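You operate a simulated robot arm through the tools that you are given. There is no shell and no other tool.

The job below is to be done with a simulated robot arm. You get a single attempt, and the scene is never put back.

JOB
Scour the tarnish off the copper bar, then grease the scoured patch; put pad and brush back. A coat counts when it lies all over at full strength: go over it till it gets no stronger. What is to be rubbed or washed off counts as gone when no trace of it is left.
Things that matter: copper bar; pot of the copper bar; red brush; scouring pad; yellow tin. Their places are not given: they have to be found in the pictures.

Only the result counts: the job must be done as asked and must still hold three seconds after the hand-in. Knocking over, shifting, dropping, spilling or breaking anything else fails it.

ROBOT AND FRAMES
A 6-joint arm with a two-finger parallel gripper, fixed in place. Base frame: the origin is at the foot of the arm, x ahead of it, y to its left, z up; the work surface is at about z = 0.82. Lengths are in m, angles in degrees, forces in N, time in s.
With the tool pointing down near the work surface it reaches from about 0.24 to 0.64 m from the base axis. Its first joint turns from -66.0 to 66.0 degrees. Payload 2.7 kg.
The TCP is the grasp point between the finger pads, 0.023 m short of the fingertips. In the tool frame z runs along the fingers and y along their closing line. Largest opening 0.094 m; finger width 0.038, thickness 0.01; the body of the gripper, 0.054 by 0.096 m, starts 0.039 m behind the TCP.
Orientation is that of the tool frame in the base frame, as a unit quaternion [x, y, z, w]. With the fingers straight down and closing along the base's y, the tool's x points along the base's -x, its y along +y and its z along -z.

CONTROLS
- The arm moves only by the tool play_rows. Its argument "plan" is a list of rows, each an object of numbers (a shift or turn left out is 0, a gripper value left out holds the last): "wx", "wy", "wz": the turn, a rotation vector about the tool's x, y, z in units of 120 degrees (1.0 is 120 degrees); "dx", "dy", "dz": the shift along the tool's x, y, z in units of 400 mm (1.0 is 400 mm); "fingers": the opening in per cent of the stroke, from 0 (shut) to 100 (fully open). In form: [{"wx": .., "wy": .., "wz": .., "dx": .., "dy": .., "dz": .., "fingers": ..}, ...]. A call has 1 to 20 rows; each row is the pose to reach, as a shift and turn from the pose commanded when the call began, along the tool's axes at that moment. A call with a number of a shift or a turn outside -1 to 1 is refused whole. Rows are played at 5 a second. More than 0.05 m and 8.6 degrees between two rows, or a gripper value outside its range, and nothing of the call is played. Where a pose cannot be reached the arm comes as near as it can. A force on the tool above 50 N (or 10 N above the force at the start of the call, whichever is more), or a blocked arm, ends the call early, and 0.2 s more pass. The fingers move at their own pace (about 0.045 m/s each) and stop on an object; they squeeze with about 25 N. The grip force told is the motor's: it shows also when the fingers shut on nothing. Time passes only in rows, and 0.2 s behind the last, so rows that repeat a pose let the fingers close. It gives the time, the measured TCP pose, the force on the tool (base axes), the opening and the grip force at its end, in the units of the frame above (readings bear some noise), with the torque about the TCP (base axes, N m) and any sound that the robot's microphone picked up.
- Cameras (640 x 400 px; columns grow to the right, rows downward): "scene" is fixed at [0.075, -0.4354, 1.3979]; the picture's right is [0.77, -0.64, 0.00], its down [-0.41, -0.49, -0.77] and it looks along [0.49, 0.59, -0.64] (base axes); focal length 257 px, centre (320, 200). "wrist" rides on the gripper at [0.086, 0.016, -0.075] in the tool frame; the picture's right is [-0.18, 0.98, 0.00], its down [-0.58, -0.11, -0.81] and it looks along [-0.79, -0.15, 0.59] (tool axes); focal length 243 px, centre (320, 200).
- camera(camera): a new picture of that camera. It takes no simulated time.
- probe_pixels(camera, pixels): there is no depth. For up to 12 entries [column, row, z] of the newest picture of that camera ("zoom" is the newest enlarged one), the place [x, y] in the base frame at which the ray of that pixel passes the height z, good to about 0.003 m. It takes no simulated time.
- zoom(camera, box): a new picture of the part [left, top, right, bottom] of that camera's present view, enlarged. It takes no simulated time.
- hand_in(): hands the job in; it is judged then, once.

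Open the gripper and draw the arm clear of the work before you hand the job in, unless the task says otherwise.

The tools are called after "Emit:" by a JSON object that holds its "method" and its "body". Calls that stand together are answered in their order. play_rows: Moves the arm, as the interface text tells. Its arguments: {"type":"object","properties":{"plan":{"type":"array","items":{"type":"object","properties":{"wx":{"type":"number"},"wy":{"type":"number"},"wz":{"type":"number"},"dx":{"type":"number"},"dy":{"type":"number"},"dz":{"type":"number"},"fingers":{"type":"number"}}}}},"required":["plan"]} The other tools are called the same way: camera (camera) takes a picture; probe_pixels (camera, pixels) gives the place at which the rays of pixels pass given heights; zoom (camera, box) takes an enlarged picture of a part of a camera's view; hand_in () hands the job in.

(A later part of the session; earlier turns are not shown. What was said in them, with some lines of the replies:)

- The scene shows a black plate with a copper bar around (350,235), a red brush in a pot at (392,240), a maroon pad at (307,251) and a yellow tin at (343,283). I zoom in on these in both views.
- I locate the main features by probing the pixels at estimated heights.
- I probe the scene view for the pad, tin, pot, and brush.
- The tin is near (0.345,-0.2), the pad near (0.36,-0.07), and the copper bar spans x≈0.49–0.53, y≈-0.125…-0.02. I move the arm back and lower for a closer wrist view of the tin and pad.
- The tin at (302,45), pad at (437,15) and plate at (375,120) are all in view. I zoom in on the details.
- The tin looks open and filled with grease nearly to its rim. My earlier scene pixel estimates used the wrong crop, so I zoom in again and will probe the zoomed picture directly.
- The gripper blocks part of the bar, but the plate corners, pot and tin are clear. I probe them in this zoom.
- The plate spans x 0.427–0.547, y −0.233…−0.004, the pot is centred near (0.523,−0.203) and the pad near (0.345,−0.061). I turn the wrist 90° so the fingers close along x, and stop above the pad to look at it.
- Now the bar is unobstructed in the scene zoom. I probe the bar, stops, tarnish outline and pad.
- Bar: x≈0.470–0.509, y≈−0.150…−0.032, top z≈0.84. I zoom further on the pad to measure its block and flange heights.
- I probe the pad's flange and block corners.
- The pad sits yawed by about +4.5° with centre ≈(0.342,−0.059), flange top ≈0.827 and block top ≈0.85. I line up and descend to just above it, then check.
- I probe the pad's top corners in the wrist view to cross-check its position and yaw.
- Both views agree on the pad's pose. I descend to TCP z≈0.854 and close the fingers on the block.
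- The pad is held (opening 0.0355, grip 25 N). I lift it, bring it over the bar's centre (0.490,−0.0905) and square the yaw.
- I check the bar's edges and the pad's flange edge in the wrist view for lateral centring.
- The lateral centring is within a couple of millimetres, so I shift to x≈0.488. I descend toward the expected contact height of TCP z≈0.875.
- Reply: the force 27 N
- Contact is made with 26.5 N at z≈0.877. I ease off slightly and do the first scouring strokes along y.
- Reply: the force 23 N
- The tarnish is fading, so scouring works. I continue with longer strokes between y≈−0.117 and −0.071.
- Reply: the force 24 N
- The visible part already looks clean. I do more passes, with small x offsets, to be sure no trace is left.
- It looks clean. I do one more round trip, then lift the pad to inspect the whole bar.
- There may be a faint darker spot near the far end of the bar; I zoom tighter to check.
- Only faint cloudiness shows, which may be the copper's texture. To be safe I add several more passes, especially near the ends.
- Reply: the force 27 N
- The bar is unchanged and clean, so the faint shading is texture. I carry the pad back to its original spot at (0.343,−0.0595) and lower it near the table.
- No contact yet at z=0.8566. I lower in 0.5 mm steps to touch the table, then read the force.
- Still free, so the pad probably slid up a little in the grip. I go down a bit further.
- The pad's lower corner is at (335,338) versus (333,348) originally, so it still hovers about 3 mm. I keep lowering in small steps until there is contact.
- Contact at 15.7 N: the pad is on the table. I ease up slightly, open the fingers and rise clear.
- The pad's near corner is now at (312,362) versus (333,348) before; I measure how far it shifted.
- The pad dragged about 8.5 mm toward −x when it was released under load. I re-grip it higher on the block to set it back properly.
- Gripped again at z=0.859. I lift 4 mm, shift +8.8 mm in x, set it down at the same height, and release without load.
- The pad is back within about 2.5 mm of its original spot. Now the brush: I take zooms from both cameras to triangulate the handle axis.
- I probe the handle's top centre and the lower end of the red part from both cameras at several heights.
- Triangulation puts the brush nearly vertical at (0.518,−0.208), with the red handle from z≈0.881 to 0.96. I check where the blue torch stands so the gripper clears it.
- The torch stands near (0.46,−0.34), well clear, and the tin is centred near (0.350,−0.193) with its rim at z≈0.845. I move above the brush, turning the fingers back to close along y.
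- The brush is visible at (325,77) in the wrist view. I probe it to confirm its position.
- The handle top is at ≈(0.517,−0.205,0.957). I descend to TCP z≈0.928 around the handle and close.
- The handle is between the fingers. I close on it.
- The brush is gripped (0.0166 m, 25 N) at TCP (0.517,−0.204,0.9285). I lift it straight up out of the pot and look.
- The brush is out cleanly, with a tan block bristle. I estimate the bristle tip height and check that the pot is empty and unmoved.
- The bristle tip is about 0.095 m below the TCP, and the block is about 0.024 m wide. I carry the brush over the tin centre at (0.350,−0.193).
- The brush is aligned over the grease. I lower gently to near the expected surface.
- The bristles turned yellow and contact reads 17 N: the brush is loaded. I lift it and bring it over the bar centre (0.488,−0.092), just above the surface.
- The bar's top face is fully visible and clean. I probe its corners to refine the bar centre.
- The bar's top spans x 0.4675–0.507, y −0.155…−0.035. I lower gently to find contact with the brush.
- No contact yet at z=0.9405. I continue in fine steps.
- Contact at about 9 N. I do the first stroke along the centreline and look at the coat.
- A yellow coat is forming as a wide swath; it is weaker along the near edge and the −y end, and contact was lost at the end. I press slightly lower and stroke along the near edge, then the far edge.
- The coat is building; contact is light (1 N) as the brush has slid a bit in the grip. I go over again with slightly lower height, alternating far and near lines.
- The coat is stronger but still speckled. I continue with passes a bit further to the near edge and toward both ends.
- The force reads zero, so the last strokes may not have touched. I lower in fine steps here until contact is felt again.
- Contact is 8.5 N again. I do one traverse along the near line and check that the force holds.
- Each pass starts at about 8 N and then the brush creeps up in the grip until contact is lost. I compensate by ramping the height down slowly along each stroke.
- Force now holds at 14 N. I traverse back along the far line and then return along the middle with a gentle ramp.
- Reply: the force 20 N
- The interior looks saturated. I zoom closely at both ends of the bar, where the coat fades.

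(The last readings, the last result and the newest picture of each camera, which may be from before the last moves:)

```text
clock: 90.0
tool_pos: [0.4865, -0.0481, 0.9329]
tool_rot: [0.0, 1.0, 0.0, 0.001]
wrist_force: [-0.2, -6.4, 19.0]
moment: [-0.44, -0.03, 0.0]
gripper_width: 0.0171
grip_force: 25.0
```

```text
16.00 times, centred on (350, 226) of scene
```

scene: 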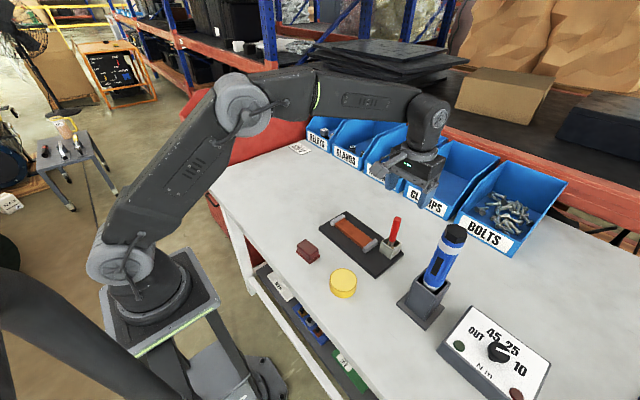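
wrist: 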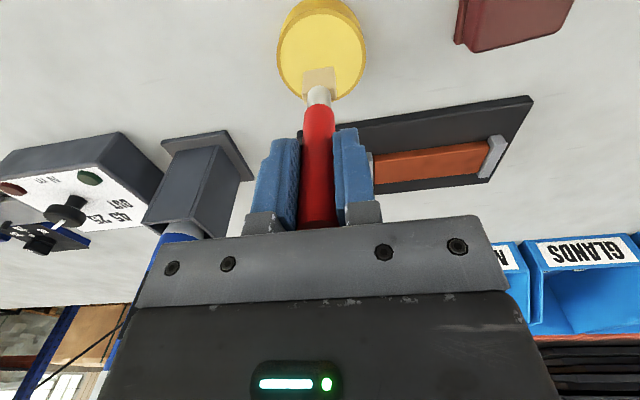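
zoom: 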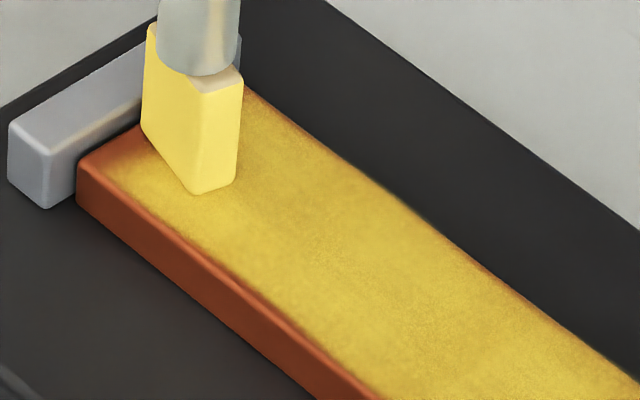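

The coat now reaches to about 5 mm from the bar ends, covering where the tarnish tip was. To be sure of full strength, I lift and reload the brush at the tin.

Emit:
{"method": "play_rows", "body": {"plan": [{"dz": -0.05}, {"dz": -0.11}, {"dz": -0.168}, {"dx": 0.057, "dy": -0.061, "dz": -0.168}, {"dx": 0.114, "dy": -0.122, "dz": -0.168}, {"dx": 0.171, "dy": -0.183, "dz": -0.168}, {"dx": 0.228, "dy": -0.244, "dz": -0.168}, {"dx": 0.285, "dy": -0.305, "dz": -0.168}, {"dx": 0.341, "dy": -0.365, "dz": -0.168}, {"dx": 0.341, "dy": -0.365, "dz": -0.1}, {"dx": 0.341, "dy": -0.365, "dz": -0.04}, {"dx": 0.341, "dy": -0.365, "dz": -0.01}, {"dx": 0.341, "dy": -0.365, "dz": -0.002}, {"dx": 0.341, "dy": -0.365, "dz": 0.002}, {"dx": 0.341, "dy": -0.365, "dz": 0.002}]}}

Emit:
{"method": "zoom", "body": {"camera": "scene", "box": [320, 245, 368, 290]}}

Emit:
{"method": "zoom", "body": {"camera": "scene", "box": [320, 200, 400, 260]}}

```text
clock: 93.2
tool_pos: [0.3484, -0.1932, 0.9327]
tool_rot: [0.0, 1.0, 0.0, 0.002]
wrist_force: [-3.2, 1.1, 18.7]
moment: [0.16, 0.3, -0.01]
gripper_width: 0.0167
grip_force: 24.9
```

```text
8.89 times, centred on (344, 268) of scene
```

zoom: 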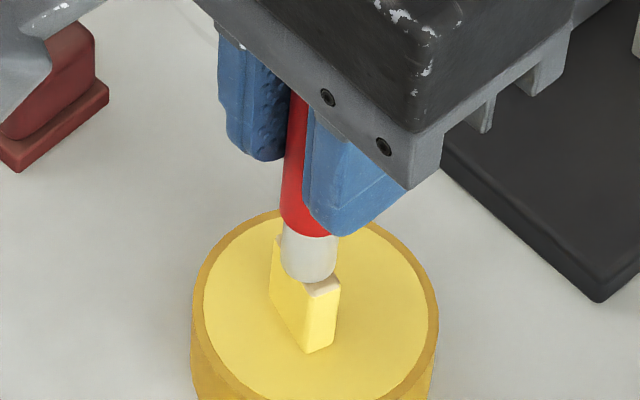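

```text
6.67 times, centred on (360, 230) of scene
```

zoom: 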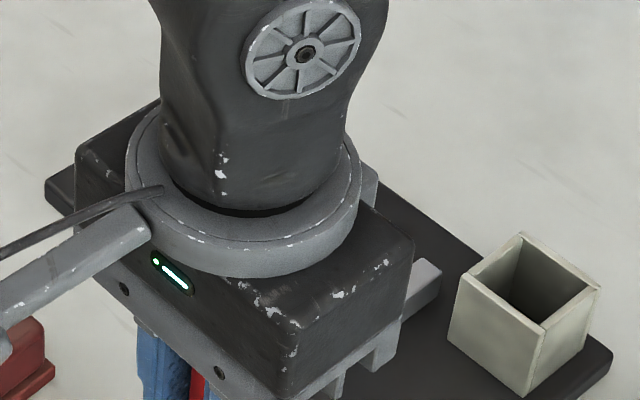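

The reload contact is 18.7 N and the tin is unmoved. I return to the bar's −y end, near line, and lower to the surface.

Emit:
{"method": "play_rows", "body": {"plan": [{"dz": -0.05}, {"dz": -0.11}, {"dz": -0.17}, {"dx": -0.066, "dy": 0.028, "dz": -0.17}, {"dx": -0.132, "dy": 0.056, "dz": -0.17}, {"dx": -0.198, "dy": 0.084, "dz": -0.17}, {"dx": -0.264, "dy": 0.112, "dz": -0.17}, {"dx": -0.33, "dy": 0.14, "dz": -0.17}, {"dx": -0.33, "dy": 0.14, "dz": -0.1}, {"dx": -0.33, "dy": 0.14, "dz": -0.04}, {"dx": -0.33, "dy": 0.14, "dz": -0.015}, {"dx": -0.33, "dy": 0.14, "dz": -0.01}, {"dx": -0.33, "dy": 0.14, "dz": -0.0065}, {"dx": -0.33, "dy": 0.14, "dz": -0.0045}, {"dx": -0.33, "dy": 0.14, "dz": -0.0045}]}}

Emit:
{"method": "zoom", "body": {"camera": "wrist", "box": [220, 0, 480, 170]}}

```text
clock: 96.4
tool_pos: [0.4806, -0.1376, 0.9338]
tool_rot: [0.0, 1.0, 0.0, 0.0]
wrist_force: [0.8, -0.4, -1.0]
moment: [-0.01, 0.02, 0.01]
gripper_width: 0.0167
grip_force: 24.7
```

```text
2.35 times, centred on (350, 85) of wrist
```

zoom: 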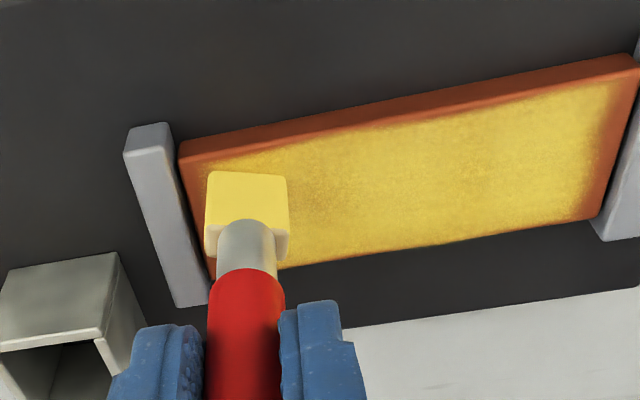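

No contact yet; I step down finely.

Emit:
{"method": "play_rows", "body": {"plan": [{"dz": 0.001}, {"dz": 0.002}, {"dz": 0.003}, {"dz": 0.004}, {"dz": 0.004}]}}

```text
clock: 97.6
tool_pos: [0.4807, -0.1371, 0.9349]
tool_rot: [0.0, 1.0, 0.0, 0.001]
wrist_force: [-2.1, 0.3, 11.8]
moment: [0.02, 0.21, 0.04]
gripper_width: 0.0165
grip_force: 25.0
```

Contact at 12 N. I work the −y end across the width, then traverse to the +y end along the near line with a gentle downward ramp.

Emit:
{"method": "play_rows", "body": {"plan": [{"dy": -0.012, "dz": 0.0}, {"dx": -0.02, "dy": -0.012, "dz": 0.0001}, {"dx": -0.04, "dy": -0.012, "dz": 0.0002}, {"dx": -0.02, "dy": -0.012, "dz": 0.0004}, {"dx": 0.004, "dy": -0.012, "dz": 0.0006}, {"dx": 0.004, "dy": 0.015, "dz": 0.0008}, {"dx": 0.004, "dy": 0.045, "dz": 0.001}, {"dx": 0.004, "dy": 0.075, "dz": 0.0012}, {"dx": 0.004, "dy": 0.105, "dz": 0.0014}, {"dx": 0.004, "dy": 0.135, "dz": 0.0016}, {"dx": 0.004, "dy": 0.165, "dz": 0.0018}, {"dx": 0.004, "dy": 0.195, "dz": 0.002}, {"dx": 0.004, "dy": 0.228, "dz": 0.0022}, {"dx": -0.015, "dy": 0.228, "dz": 0.0024}, {"dx": -0.04, "dy": 0.228, "dz": 0.0026}, {"dx": -0.015, "dy": 0.228, "dz": 0.0028}]}}

Emit:
{"method": "zoom", "body": {"camera": "wrist", "box": [180, 0, 440, 170]}}

Emit:
{"method": "zoom", "body": {"camera": "scene", "box": [350, 226, 382, 250]}}

```text
clock: 101.0
tool_pos: [0.4869, -0.0449, 0.9312]
tool_rot: [0.0, 1.0, -0.001, 0.002]
wrist_force: [5.2, -3.8, 8.8]
moment: [-0.22, -0.45, -0.03]
gripper_width: 0.0167
grip_force: 25.3
```

```text
2.35 times, centred on (310, 85) of wrist
```

zoom: 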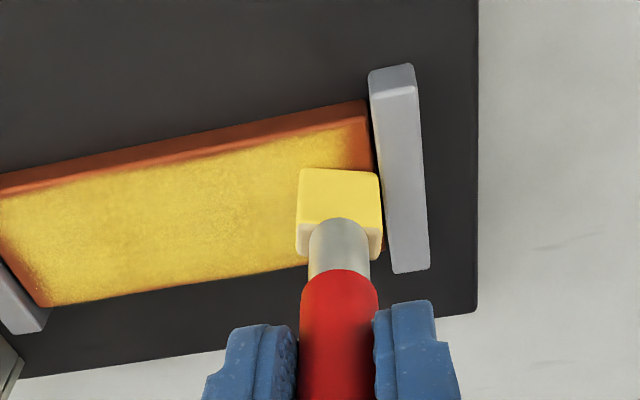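

```text
16.00 times, centred on (366, 238) of scene
```

zoom: 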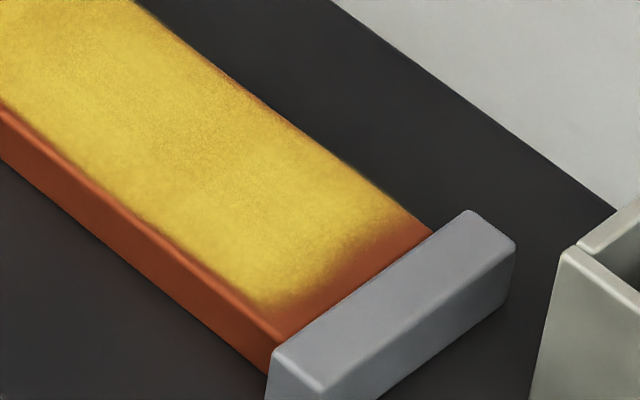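

Near-identical to before, so that end is saturated. I run two more passes along the far and middle lines and then lift to inspect everything.

Emit:
{"method": "play_rows", "body": {"plan": [{"dx": -0.02, "dz": 0.0004}, {"dx": -0.02, "dy": -0.03, "dz": 0.0006}, {"dx": -0.02, "dy": -0.06, "dz": 0.0008}, {"dx": -0.02, "dy": -0.09, "dz": 0.001}, {"dx": -0.02, "dy": -0.12, "dz": 0.0012}, {"dx": -0.02, "dy": -0.15, "dz": 0.0014}, {"dx": -0.02, "dy": -0.18, "dz": 0.0016}, {"dx": -0.02, "dy": -0.21, "dz": 0.0018}, {"dx": -0.02, "dy": -0.24, "dz": 0.002}, {"dx": 0.0, "dy": -0.24, "dz": 0.0022}, {"dx": 0.0, "dy": -0.21, "dz": 0.0024}, {"dx": 0.0, "dy": -0.18, "dz": 0.0026}, {"dx": 0.0, "dy": -0.15, "dz": 0.0028}, {"dx": 0.0, "dy": -0.12, "dz": 0.003}, {"dx": 0.0, "dy": -0.09, "dz": 0.0032}, {"dx": 0.0, "dy": -0.06, "dz": 0.0034}, {"dx": 0.0, "dy": -0.03, "dz": 0.0036}, {"dx": 0.0, "dy": 0.0, "dz": 0.0038}]}}

Emit:
{"method": "play_rows", "body": {"plan": [{"dx": 0.018, "dz": 0.0}, {"dx": 0.018, "dy": -0.03, "dz": 0.0002}, {"dx": 0.018, "dy": -0.06, "dz": 0.0004}, {"dx": 0.018, "dy": -0.09, "dz": 0.0006}, {"dx": 0.018, "dy": -0.12, "dz": 0.0008}, {"dx": 0.018, "dy": -0.15, "dz": 0.001}, {"dx": 0.018, "dy": -0.18, "dz": 0.0012}, {"dx": 0.018, "dy": -0.21, "dz": 0.0014}, {"dx": 0.018, "dy": -0.238, "dz": 0.0016}]}}

Emit:
{"method": "zoom", "body": {"camera": "scene", "box": [334, 214, 366, 238]}}

Emit:
{"method": "zoom", "body": {"camera": "scene", "box": [320, 200, 400, 260]}}

```text
clock: 104.8
tool_pos: [0.487, -0.0461, 0.9315]
tool_rot: [0.0, 1.0, 0.0, 0.002]
wrist_force: [0.7, -8.4, 25.3]
moment: [-0.5, -0.04, 0.01]
gripper_width: 0.0172
grip_force: 25.1
```

```text
clock: 106.8
tool_pos: [0.4805, -0.1406, 0.9307]
tool_rot: [0.001, 1.0, 0.0, 0.003]
wrist_force: [0.4, 9.5, 31.2]
moment: [0.72, 0.07, -0.04]
gripper_width: 0.0168
grip_force: 24.7
```

```text
16.00 times, centred on (350, 226) of scene
```

zoom: 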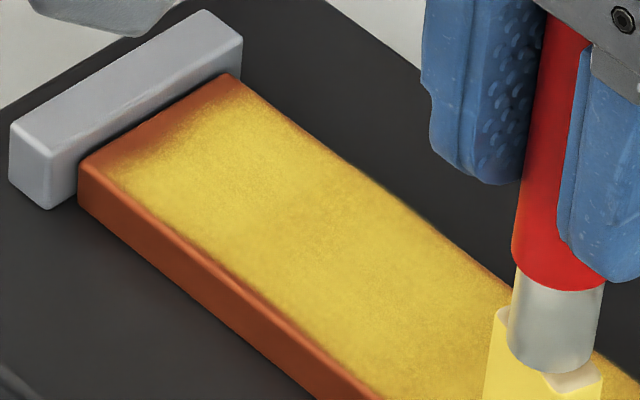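

```text
6.67 times, centred on (360, 230) of scene
```

zoom: 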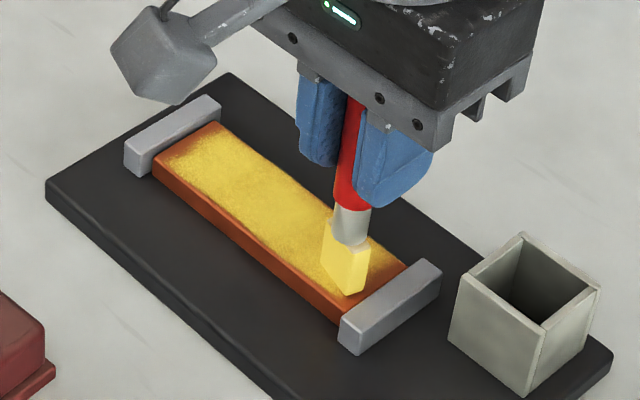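

The handle has now bottomed against the gripper, so contact is firm (31 N). I ease off slightly and do a final full pass, including cross-strokes at both ends.

Emit:
{"method": "play_rows", "body": {"plan": [{"dx": 0.0, "dz": -0.001}, {"dx": -0.02, "dz": -0.001}, {"dx": -0.04, "dz": -0.001}, {"dx": -0.04, "dy": 0.03, "dz": -0.001}, {"dx": -0.04, "dy": 0.06, "dz": -0.001}, {"dx": -0.04, "dy": 0.09, "dz": -0.001}, {"dx": -0.04, "dy": 0.12, "dz": -0.001}, {"dx": -0.04, "dy": 0.15, "dz": -0.001}, {"dx": -0.04, "dy": 0.18, "dz": -0.001}, {"dx": -0.04, "dy": 0.21, "dz": -0.001}, {"dx": -0.04, "dy": 0.238, "dz": -0.001}, {"dx": -0.02, "dy": 0.238, "dz": -0.001}, {"dx": 0.002, "dy": 0.238, "dz": -0.001}, {"dx": -0.02, "dy": 0.238, "dz": -0.001}]}}

Emit:
{"method": "play_rows", "body": {"plan": [{"dx": 0.018, "dz": 0.0}, {"dx": 0.018, "dy": -0.03}, {"dx": 0.018, "dy": -0.06}, {"dx": 0.018, "dy": -0.09}, {"dx": 0.018, "dy": -0.12}, {"dx": 0.018, "dy": -0.15}, {"dx": 0.018, "dy": -0.18}, {"dx": 0.018, "dy": -0.21}, {"dx": 0.018, "dy": -0.238}, {"dx": 0.0, "dy": -0.238}, {"dx": 0.0, "dy": -0.21}, {"dx": 0.0, "dy": -0.18}, {"dx": 0.0, "dy": -0.15}, {"dx": 0.0, "dy": -0.12}, {"dx": 0.0, "dy": -0.12, "dz": -0.05}, {"dx": 0.0, "dy": -0.12, "dz": -0.13}, {"dx": 0.0, "dy": -0.12, "dz": -0.2}, {"dx": 0.0, "dy": -0.12, "dz": -0.2}]}}

Emit:
{"method": "zoom", "body": {"camera": "scene", "box": [320, 200, 400, 260]}}

Emit:
{"method": "zoom", "body": {"camera": "wrist", "box": [220, 0, 420, 130]}}

```text
clock: 109.8
tool_pos: [0.4856, -0.0465, 0.9312]
tool_rot: [0.001, 1.0, -0.001, -0.001]
wrist_force: [-7.7, -2.0, 29.8]
moment: [-0.12, 0.85, -0.02]
gripper_width: 0.0171
grip_force: 24.9
```

```text
clock: 113.6
tool_pos: [0.488, -0.094, 1.0101]
tool_rot: [0.001, 1.0, 0.001, 0.0]
wrist_force: [0.0, 0.0, -0.7]
moment: [0.0, 0.0, 0.04]
gripper_width: 0.0168
grip_force: 25.2
```

```text
6.67 times, centred on (360, 230) of scene
```

zoom: 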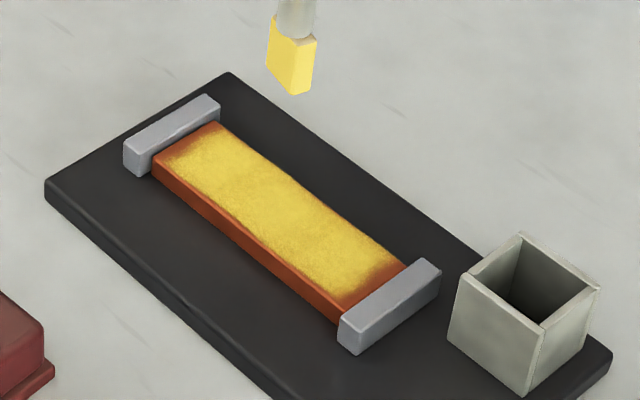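

```text
3.08 times, centred on (320, 65) of wrist
```

zoom: 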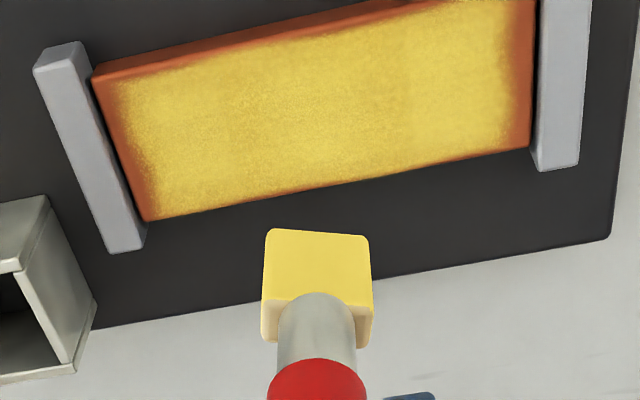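

The coat looks uniform; the −y and +y ends need a closer look relative to where the tarnish ended (about 8–10 mm from the bar ends).

Emit:
{"method": "zoom", "body": {"camera": "wrist", "box": [235, 10, 299, 80]}}

Emit:
{"method": "zoom", "body": {"camera": "wrist", "box": [360, 0, 424, 60]}}

Emit:
{"method": "camera", "body": {"camera": "wrist"}}

```text
5.71 times, centred on (267, 45) of wrist
```

zoom: 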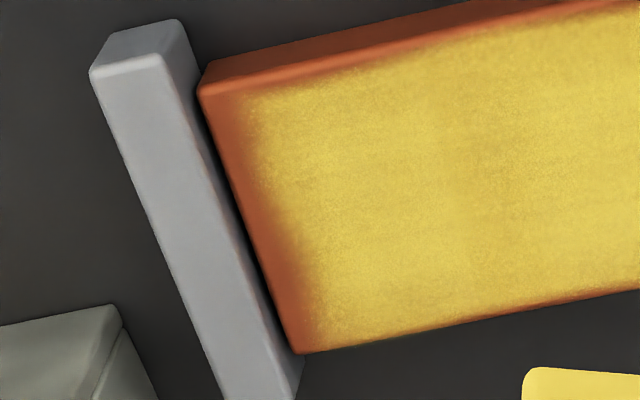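

```text
6.67 times, centred on (392, 30) of wrist
```

zoom: 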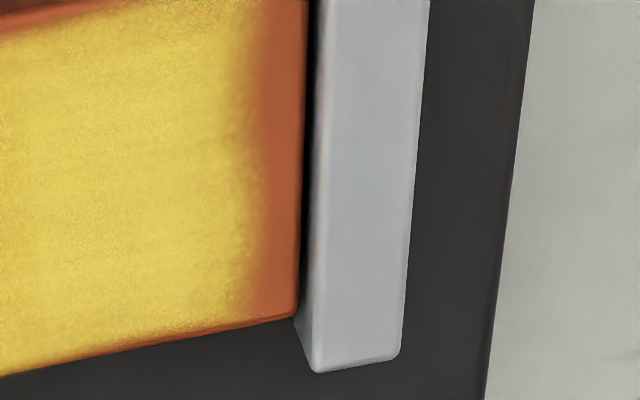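

```text
taken
```

wrist: 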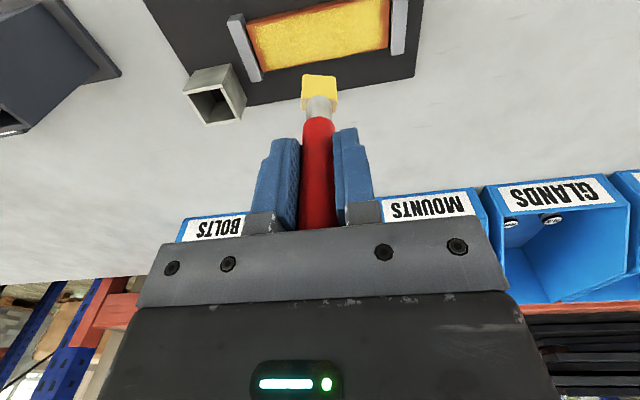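

The coat extends past where the tarnish ended on both ends. The far-edge half of the −y end looks a hair more orange, so I add firm passes along the far line x≈0.497 and compare.

Emit:
{"method": "play_rows", "body": {"plan": [{"dx": -0.0225, "dz": 0.08}, {"dx": -0.0225, "dz": 0.15}, {"dx": -0.0225, "dz": 0.19}, {"dx": -0.0225, "dz": 0.197}, {"dx": -0.0225, "dz": 0.199}, {"dx": -0.0225, "dy": -0.03, "dz": 0.199}, {"dx": -0.0225, "dy": -0.06, "dz": 0.199}, {"dx": -0.0225, "dy": -0.09, "dz": 0.199}, {"dx": -0.0225, "dy": -0.118, "dz": 0.199}, {"dx": -0.0225, "dy": -0.09, "dz": 0.199}, {"dx": -0.0225, "dy": -0.06, "dz": 0.199}, {"dx": -0.0225, "dy": -0.03, "dz": 0.199}, {"dx": -0.0225, "dy": 0.0, "dz": 0.199}, {"dx": -0.0225, "dy": 0.03, "dz": 0.199}, {"dx": -0.0225, "dy": 0.06, "dz": 0.199}, {"dx": -0.0225, "dy": 0.09, "dz": 0.199}, {"dx": -0.0225, "dy": 0.118, "dz": 0.199}]}}

Emit:
{"method": "play_rows", "body": {"plan": [{"dx": 0.012}, {"dx": 0.012, "dy": -0.03}, {"dx": 0.012, "dy": -0.06}, {"dx": 0.012, "dy": -0.09}, {"dx": 0.012, "dy": -0.12}, {"dx": 0.012, "dy": -0.15}, {"dx": 0.012, "dy": -0.18}, {"dx": 0.012, "dy": -0.21}, {"dx": 0.012, "dy": -0.236}, {"dx": 0.036, "dy": -0.236}, {"dx": 0.04, "dy": -0.21}, {"dx": 0.04, "dy": -0.18}, {"dx": 0.04, "dy": -0.15}, {"dx": 0.04, "dy": -0.12}, {"dx": 0.04, "dy": -0.09}, {"dx": 0.04, "dy": -0.06}, {"dx": 0.04, "dy": -0.03}, {"dx": 0.04, "dy": 0.0}]}}

Emit:
{"method": "play_rows", "body": {"plan": [{"dx": -0.018, "dy": -0.03, "dz": -0.02}, {"dx": -0.018, "dy": -0.06, "dz": -0.06}, {"dx": -0.018, "dy": -0.09, "dz": -0.12}, {"dx": -0.018, "dy": -0.118, "dz": -0.199}, {"dx": -0.018, "dy": -0.118, "dz": -0.199}]}}

Emit:
{"method": "zoom", "body": {"camera": "wrist", "box": [220, 0, 420, 130]}}

Emit:
{"method": "zoom", "body": {"camera": "scene", "box": [320, 200, 400, 260]}}

```text
clock: 117.2
tool_pos: [0.4969, -0.0472, 0.9302]
tool_rot: [0.0, 1.0, 0.001, 0.002]
wrist_force: [0.8, -7.6, 23.7]
moment: [-0.51, -0.08, 0.02]
gripper_width: 0.0168
grip_force: 25.3
```

```text
clock: 121.0
tool_pos: [0.481, -0.0471, 0.9304]
tool_rot: [0.0, 1.0, 0.0, 0.001]
wrist_force: [0.1, -8.2, 24.2]
moment: [-0.51, -0.09, 0.0]
gripper_width: 0.0171
grip_force: 24.7
```

```text
clock: 122.2
tool_pos: [0.4877, -0.0927, 1.0092]
tool_rot: [0.0, 1.0, 0.001, 0.0]
wrist_force: [0.4, -0.4, -0.6]
moment: [0.04, 0.0, 0.01]
gripper_width: 0.0167
grip_force: 25.3
```

```text
3.08 times, centred on (320, 65) of wrist
```

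zoom: 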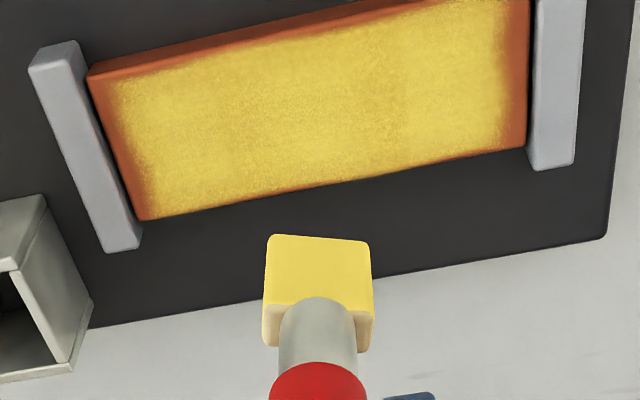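

```text
6.67 times, centred on (360, 230) of scene
```

zoom: 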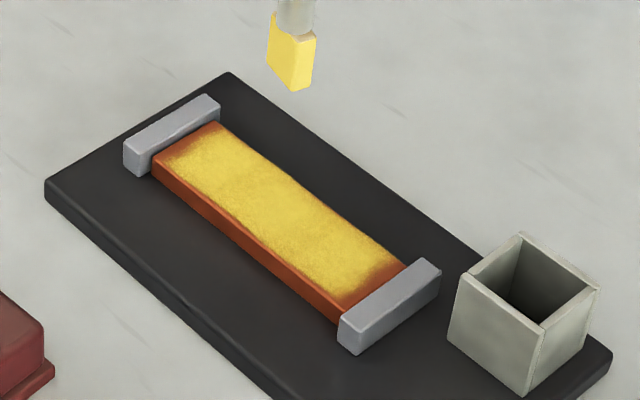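

No further change: the coat is saturated. I carry the brush over the pot at (0.5175,−0.204) and stop with the tip just above the rim to check alignment.

Emit:
{"method": "play_rows", "body": {"plan": [{"dx": -0.01, "dy": -0.045}, {"dx": -0.025, "dy": -0.09}, {"dx": -0.037, "dy": -0.14}, {"dx": -0.05, "dy": -0.19}, {"dx": -0.062, "dy": -0.235}, {"dx": -0.0745, "dy": -0.278}, {"dx": -0.0745, "dy": -0.278, "dz": 0.05}, {"dx": -0.0745, "dy": -0.278, "dz": 0.09}, {"dx": -0.0745, "dy": -0.278, "dz": 0.09}]}}

Emit:
{"method": "zoom", "body": {"camera": "scene", "box": [372, 205, 420, 255]}}

Emit:
{"method": "zoom", "body": {"camera": "wrist", "box": [280, 20, 360, 110]}}

```text
clock: 124.2
tool_pos: [0.5172, -0.2058, 0.9734]
tool_rot: [-0.001, 1.0, 0.0, 0.0]
wrist_force: [0.6, -0.3, -0.3]
moment: [0.03, -0.02, -0.02]
gripper_width: 0.0168
grip_force: 24.5
```

```text
8.00 times, centred on (396, 230) of scene
```

zoom: 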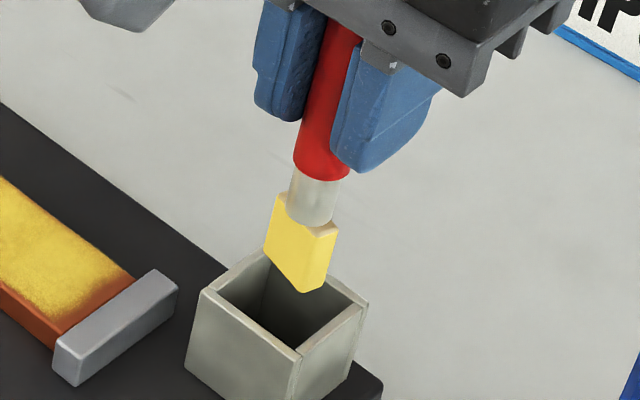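

```text
4.44 times, centred on (320, 65) of wrist
```

zoom: 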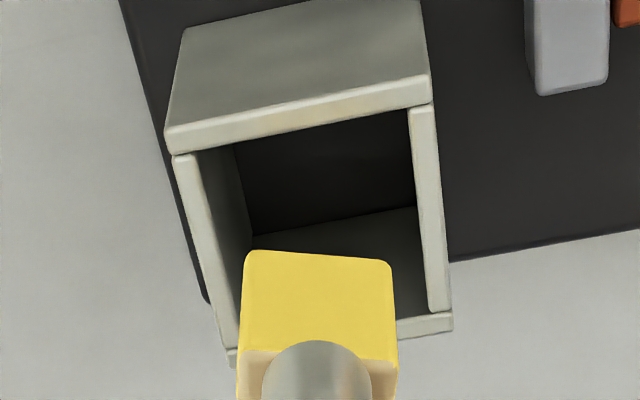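

The brush has turned a few degrees about its axis. I probe the bristle tip and the pot's inner rim to check the clearance.

Emit:
{"method": "probe_pixels", "body": {"camera": "zoom", "pixels": [[245, 252, 0.888], [391, 263, 0.888], [195, 150, 0.872], [410, 108, 0.872], [237, 348, 0.872], [430, 314, 0.872], [168, 152, 0.872], [432, 100, 0.872], [230, 362, 0.872], [452, 318, 0.872]]}}

Emit:
{"method": "zoom", "body": {"camera": "scene", "box": [372, 205, 420, 255]}}

Emit:
{"method": "probe_pixels", "body": {"camera": "zoom", "pixels": [[263, 248, 0.888], [322, 292, 0.888], [330, 290, 0.888], [217, 291, 0.872], [268, 254, 0.872], [300, 350, 0.872], [355, 306, 0.872], [200, 290, 0.872], [300, 360, 0.872], [368, 303, 0.872], [265, 250, 0.872]]}}

```text
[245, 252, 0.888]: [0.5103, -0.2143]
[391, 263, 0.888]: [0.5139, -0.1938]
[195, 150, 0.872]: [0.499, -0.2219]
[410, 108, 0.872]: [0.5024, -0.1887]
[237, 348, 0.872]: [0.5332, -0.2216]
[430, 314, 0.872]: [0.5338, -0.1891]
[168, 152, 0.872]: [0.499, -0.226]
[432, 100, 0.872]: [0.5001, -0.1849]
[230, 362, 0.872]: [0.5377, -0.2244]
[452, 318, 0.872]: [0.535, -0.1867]
```

```text
8.00 times, centred on (396, 230) of scene
```

zoom: 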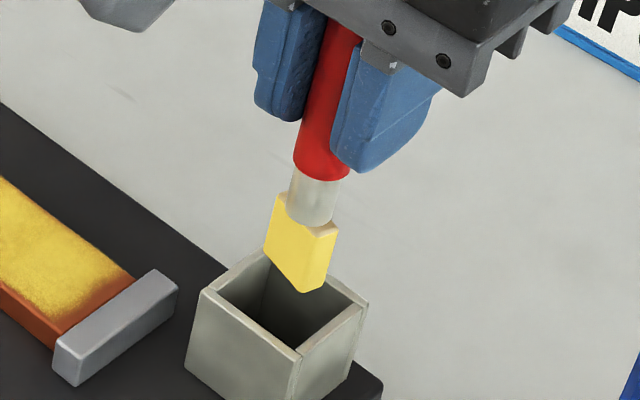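

```text
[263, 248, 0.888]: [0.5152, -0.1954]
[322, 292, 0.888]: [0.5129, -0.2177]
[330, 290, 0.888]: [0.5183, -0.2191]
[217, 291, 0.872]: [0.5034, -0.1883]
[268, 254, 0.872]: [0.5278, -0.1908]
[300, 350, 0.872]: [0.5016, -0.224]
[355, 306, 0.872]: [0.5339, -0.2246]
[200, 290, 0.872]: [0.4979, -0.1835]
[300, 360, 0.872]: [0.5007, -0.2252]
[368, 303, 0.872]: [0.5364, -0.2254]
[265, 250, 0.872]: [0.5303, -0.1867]
```

The bristle is centred in the pot opening with several millimetres of clearance on each side. I lower it in and slow down near the floor.

Emit:
{"method": "play_rows", "body": {"plan": [{"dz": 0.02}, {"dz": 0.045}, {"dz": 0.07}, {"dz": 0.095}, {"dz": 0.115}, {"dz": 0.125}, {"dz": 0.125}]}}

Emit:
{"method": "zoom", "body": {"camera": "scene", "box": [372, 205, 420, 255]}}

```text
clock: 125.8
tool_pos: [0.5181, -0.205, 0.9229]
tool_rot: [0.0, 1.0, -0.001, 0.0]
wrist_force: [-0.3, 0.4, 0.4]
moment: [-0.01, 0.01, -0.01]
gripper_width: 0.0167
grip_force: 25.4
```

```text
8.00 times, centred on (396, 230) of scene
```

zoom: 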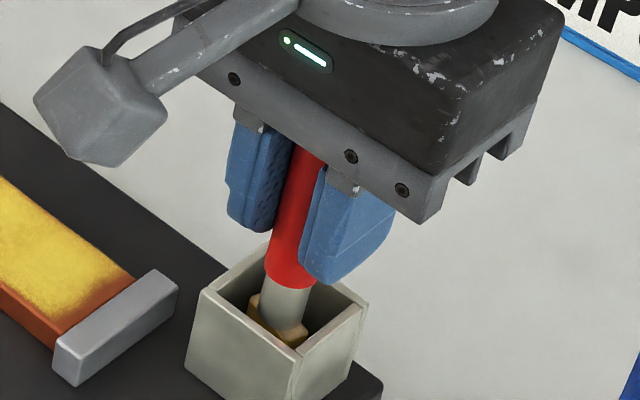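

The brush is well inside the pot with no contact yet. I lower in fine steps to find the pot floor.

Emit:
{"method": "play_rows", "body": {"plan": [{"dz": 0.00125}, {"dz": 0.0025}, {"dz": 0.00375}, {"dz": 0.005}, {"dz": 0.00625}, {"dz": 0.00625}]}}

```text
clock: 127.2
tool_pos: [0.5177, -0.2055, 0.9202]
tool_rot: [0.0, 1.0, 0.0, 0.0]
wrist_force: [-0.5, -0.5, 0.2]
moment: [-0.01, 0.02, 0.0]
gripper_width: 0.0168
grip_force: 25.5
```

Still free at z=0.9202. I continue down in 0.5 mm steps.

Emit:
{"method": "play_rows", "body": {"plan": [{"dz": 0.00125}, {"dz": 0.0025}, {"dz": 0.00375}, {"dz": 0.005}, {"dz": 0.005}]}}

```text
clock: 128.4
tool_pos: [0.5177, -0.2052, 0.9205]
tool_rot: [0.0, 1.0, 0.0, 0.0]
wrist_force: [0.2, -0.4, 5.1]
moment: [0.0, -0.06, 0.05]
gripper_width: 0.0169
grip_force: 25.3
```

Contact at 5 N: the brush stands on the pot floor. I open the fingers gradually and rise straight up.

Emit:
{"method": "play_rows", "body": {"plan": [{"dz": -0.0005}, {"dz": -0.0005, "fingers": 25}, {"dz": -0.0005, "fingers": 35}, {"dz": -0.0005, "fingers": 50}, {"dz": -0.0005, "fingers": 70}, {"dz": -0.0005, "fingers": 80}, {"dz": -0.0005, "fingers": 80}, {"dz": -0.04, "fingers": 80}, {"dz": -0.1}, {"dz": -0.18}, {"dz": -0.28}, {"dz": -0.38}, {"dz": -0.45}, {"dz": -0.45}]}}

Emit:
{"method": "camera", "body": {"camera": "scene"}}

Emit:
{"method": "zoom", "body": {"camera": "scene", "box": [296, 200, 424, 285]}}

Emit:
{"method": "camera", "body": {"camera": "wrist"}}

```text
clock: 131.4
tool_pos: [0.5173, -0.204, 1.0993]
tool_rot: [0.001, 1.0, -0.001, -0.001]
wrist_force: [-0.4, 0.6, -0.2]
moment: [-0.01, 0.0, -0.01]
gripper_width: 0.0751
grip_force: 0.1
```

```text
taken
```

scene: 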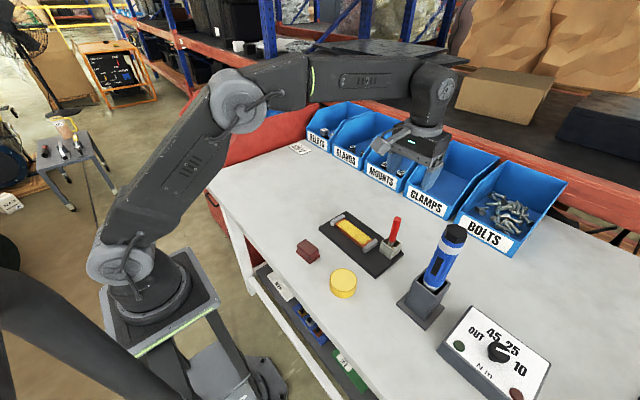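

```text
4.71 times, centred on (360, 242) of scene
```

zoom: 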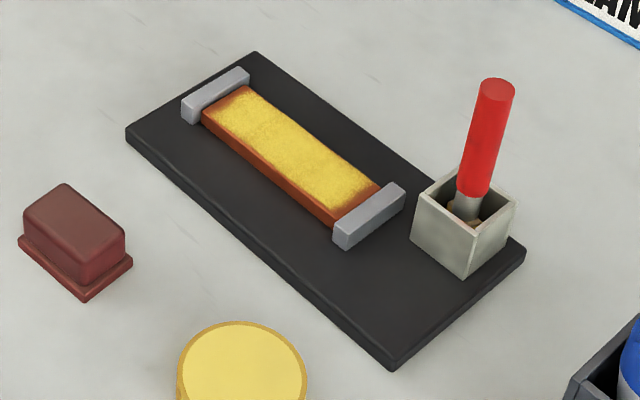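

```text
taken
```

wrist: 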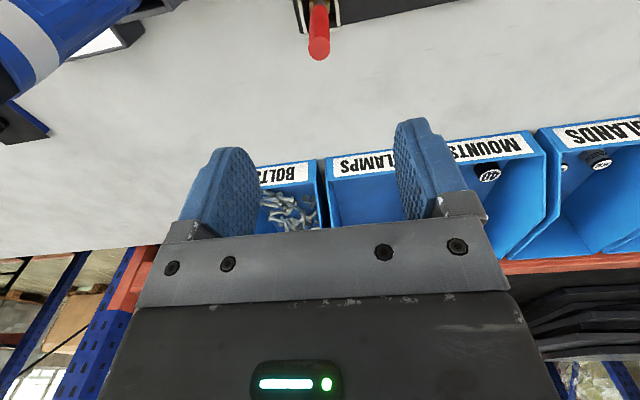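

The brush stands in the pot, and the pad and tin are in place. I move the arm back toward a neutral spot and take one last wrist look at the coat.

Emit:
{"method": "play_rows", "body": {"plan": [{"dx": 0.04, "dy": 0.07}, {"dx": 0.08, "dy": 0.14}, {"dx": 0.13, "dy": 0.21}, {"dx": 0.19, "dy": 0.28}, {"dx": 0.22, "dy": 0.32, "dz": 0.05}, {"dx": 0.22, "dy": 0.32, "dz": 0.1}, {"dx": 0.22, "dy": 0.32, "dz": 0.1}]}}

Emit:
{"method": "zoom", "body": {"camera": "wrist", "box": [200, 0, 400, 125]}}

Emit:
{"method": "zoom", "body": {"camera": "scene", "box": [370, 200, 420, 260]}}

```text
clock: 133.0
tool_pos: [0.4287, -0.0768, 1.0593]
tool_rot: [0.0, 1.0, -0.001, 0.0]
wrist_force: [0.5, 0.1, -0.9]
moment: [0.0, 0.04, 0.02]
gripper_width: 0.0751
grip_force: 0.1
```

```text
3.20 times, centred on (300, 62) of wrist
```

zoom: 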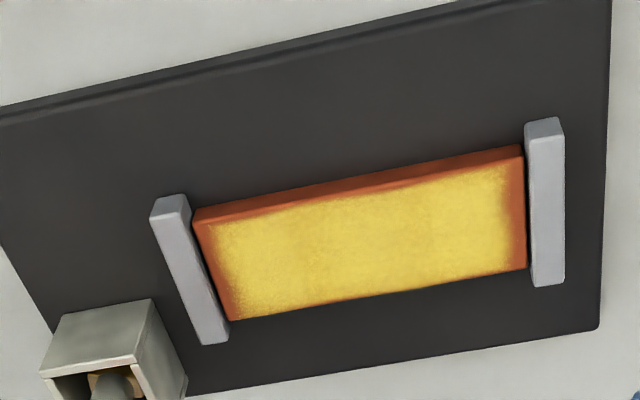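

```text
6.67 times, centred on (395, 230) of scene
```

zoom: 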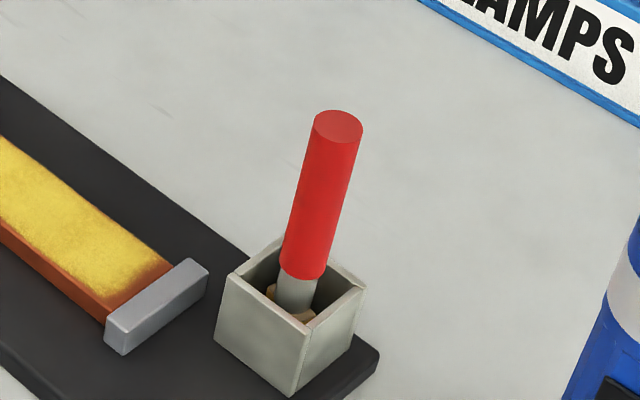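

The coat is uniform over the scoured patch, the brush stands in its pot, the pad is back in place and the gripper is empty. I raise the arm clear with the gripper open before handing in.

Emit:
{"method": "play_rows", "body": {"plan": [{"dz": -0.08, "fingers": 100}, {"dz": -0.16, "dy": 0.06}, {"dz": -0.24, "dy": 0.12}, {"dz": -0.32, "dy": 0.2}, {"dz": -0.32, "dy": 0.2}]}}

Emit:
{"method": "camera", "body": {"camera": "scene"}}

```text
clock: 134.2
tool_pos: [0.4292, 0.0033, 1.1892]
tool_rot: [0.0, 1.0, 0.0, 0.0]
wrist_force: [-0.2, -0.2, -0.1]
moment: [0.01, -0.03, 0.04]
gripper_width: 0.0939
grip_force: 0.1
```

```text
taken
```

scene: 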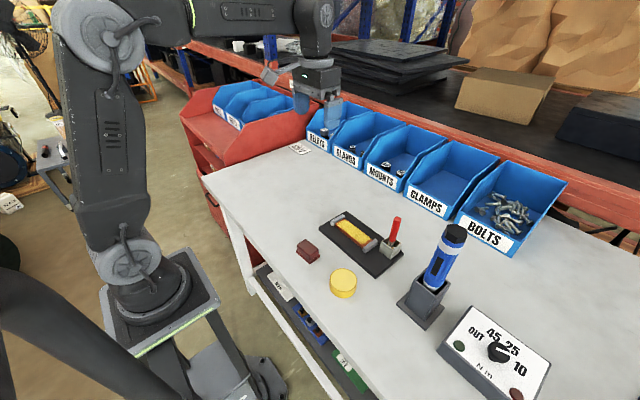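

The final scene shows everything in its place, the bar coated at (353,230), and the arm clear. I hand the job in.

Emit:
{"method": "hand_in", "body": {}}

```text
The job is handed in.
```

The copper bar's tarnish is scoured off and the scoured patch is greased. The pad and brush are back, and I've handed the job in; no verdict came back.

- **Scouring:** no trace of the tarnish shows in close views from either camera. A few faint darker clouds stayed the same through extra passes, so I took them for the copper's own texture.
- **Grease coat:** I went over the patch until the pictures stopped changing, loading the brush at the tin twice. The coat stops about 5–6 mm short of each end of the bar, but the tarnish itself ended about 8–10 mm short, so the patch is covered.
- **Pad:** the first time I set it down it dragged about 8.5 mm. I picked it up again, and it now sits within about 2.5 mm of where it started.
- **Brush:** it stands upright in its pot, turned a few degrees from how it was.
- **Everything else:** in the final pictures the tin, torch and bins look unmoved. The arm is clear, with the gripper open.
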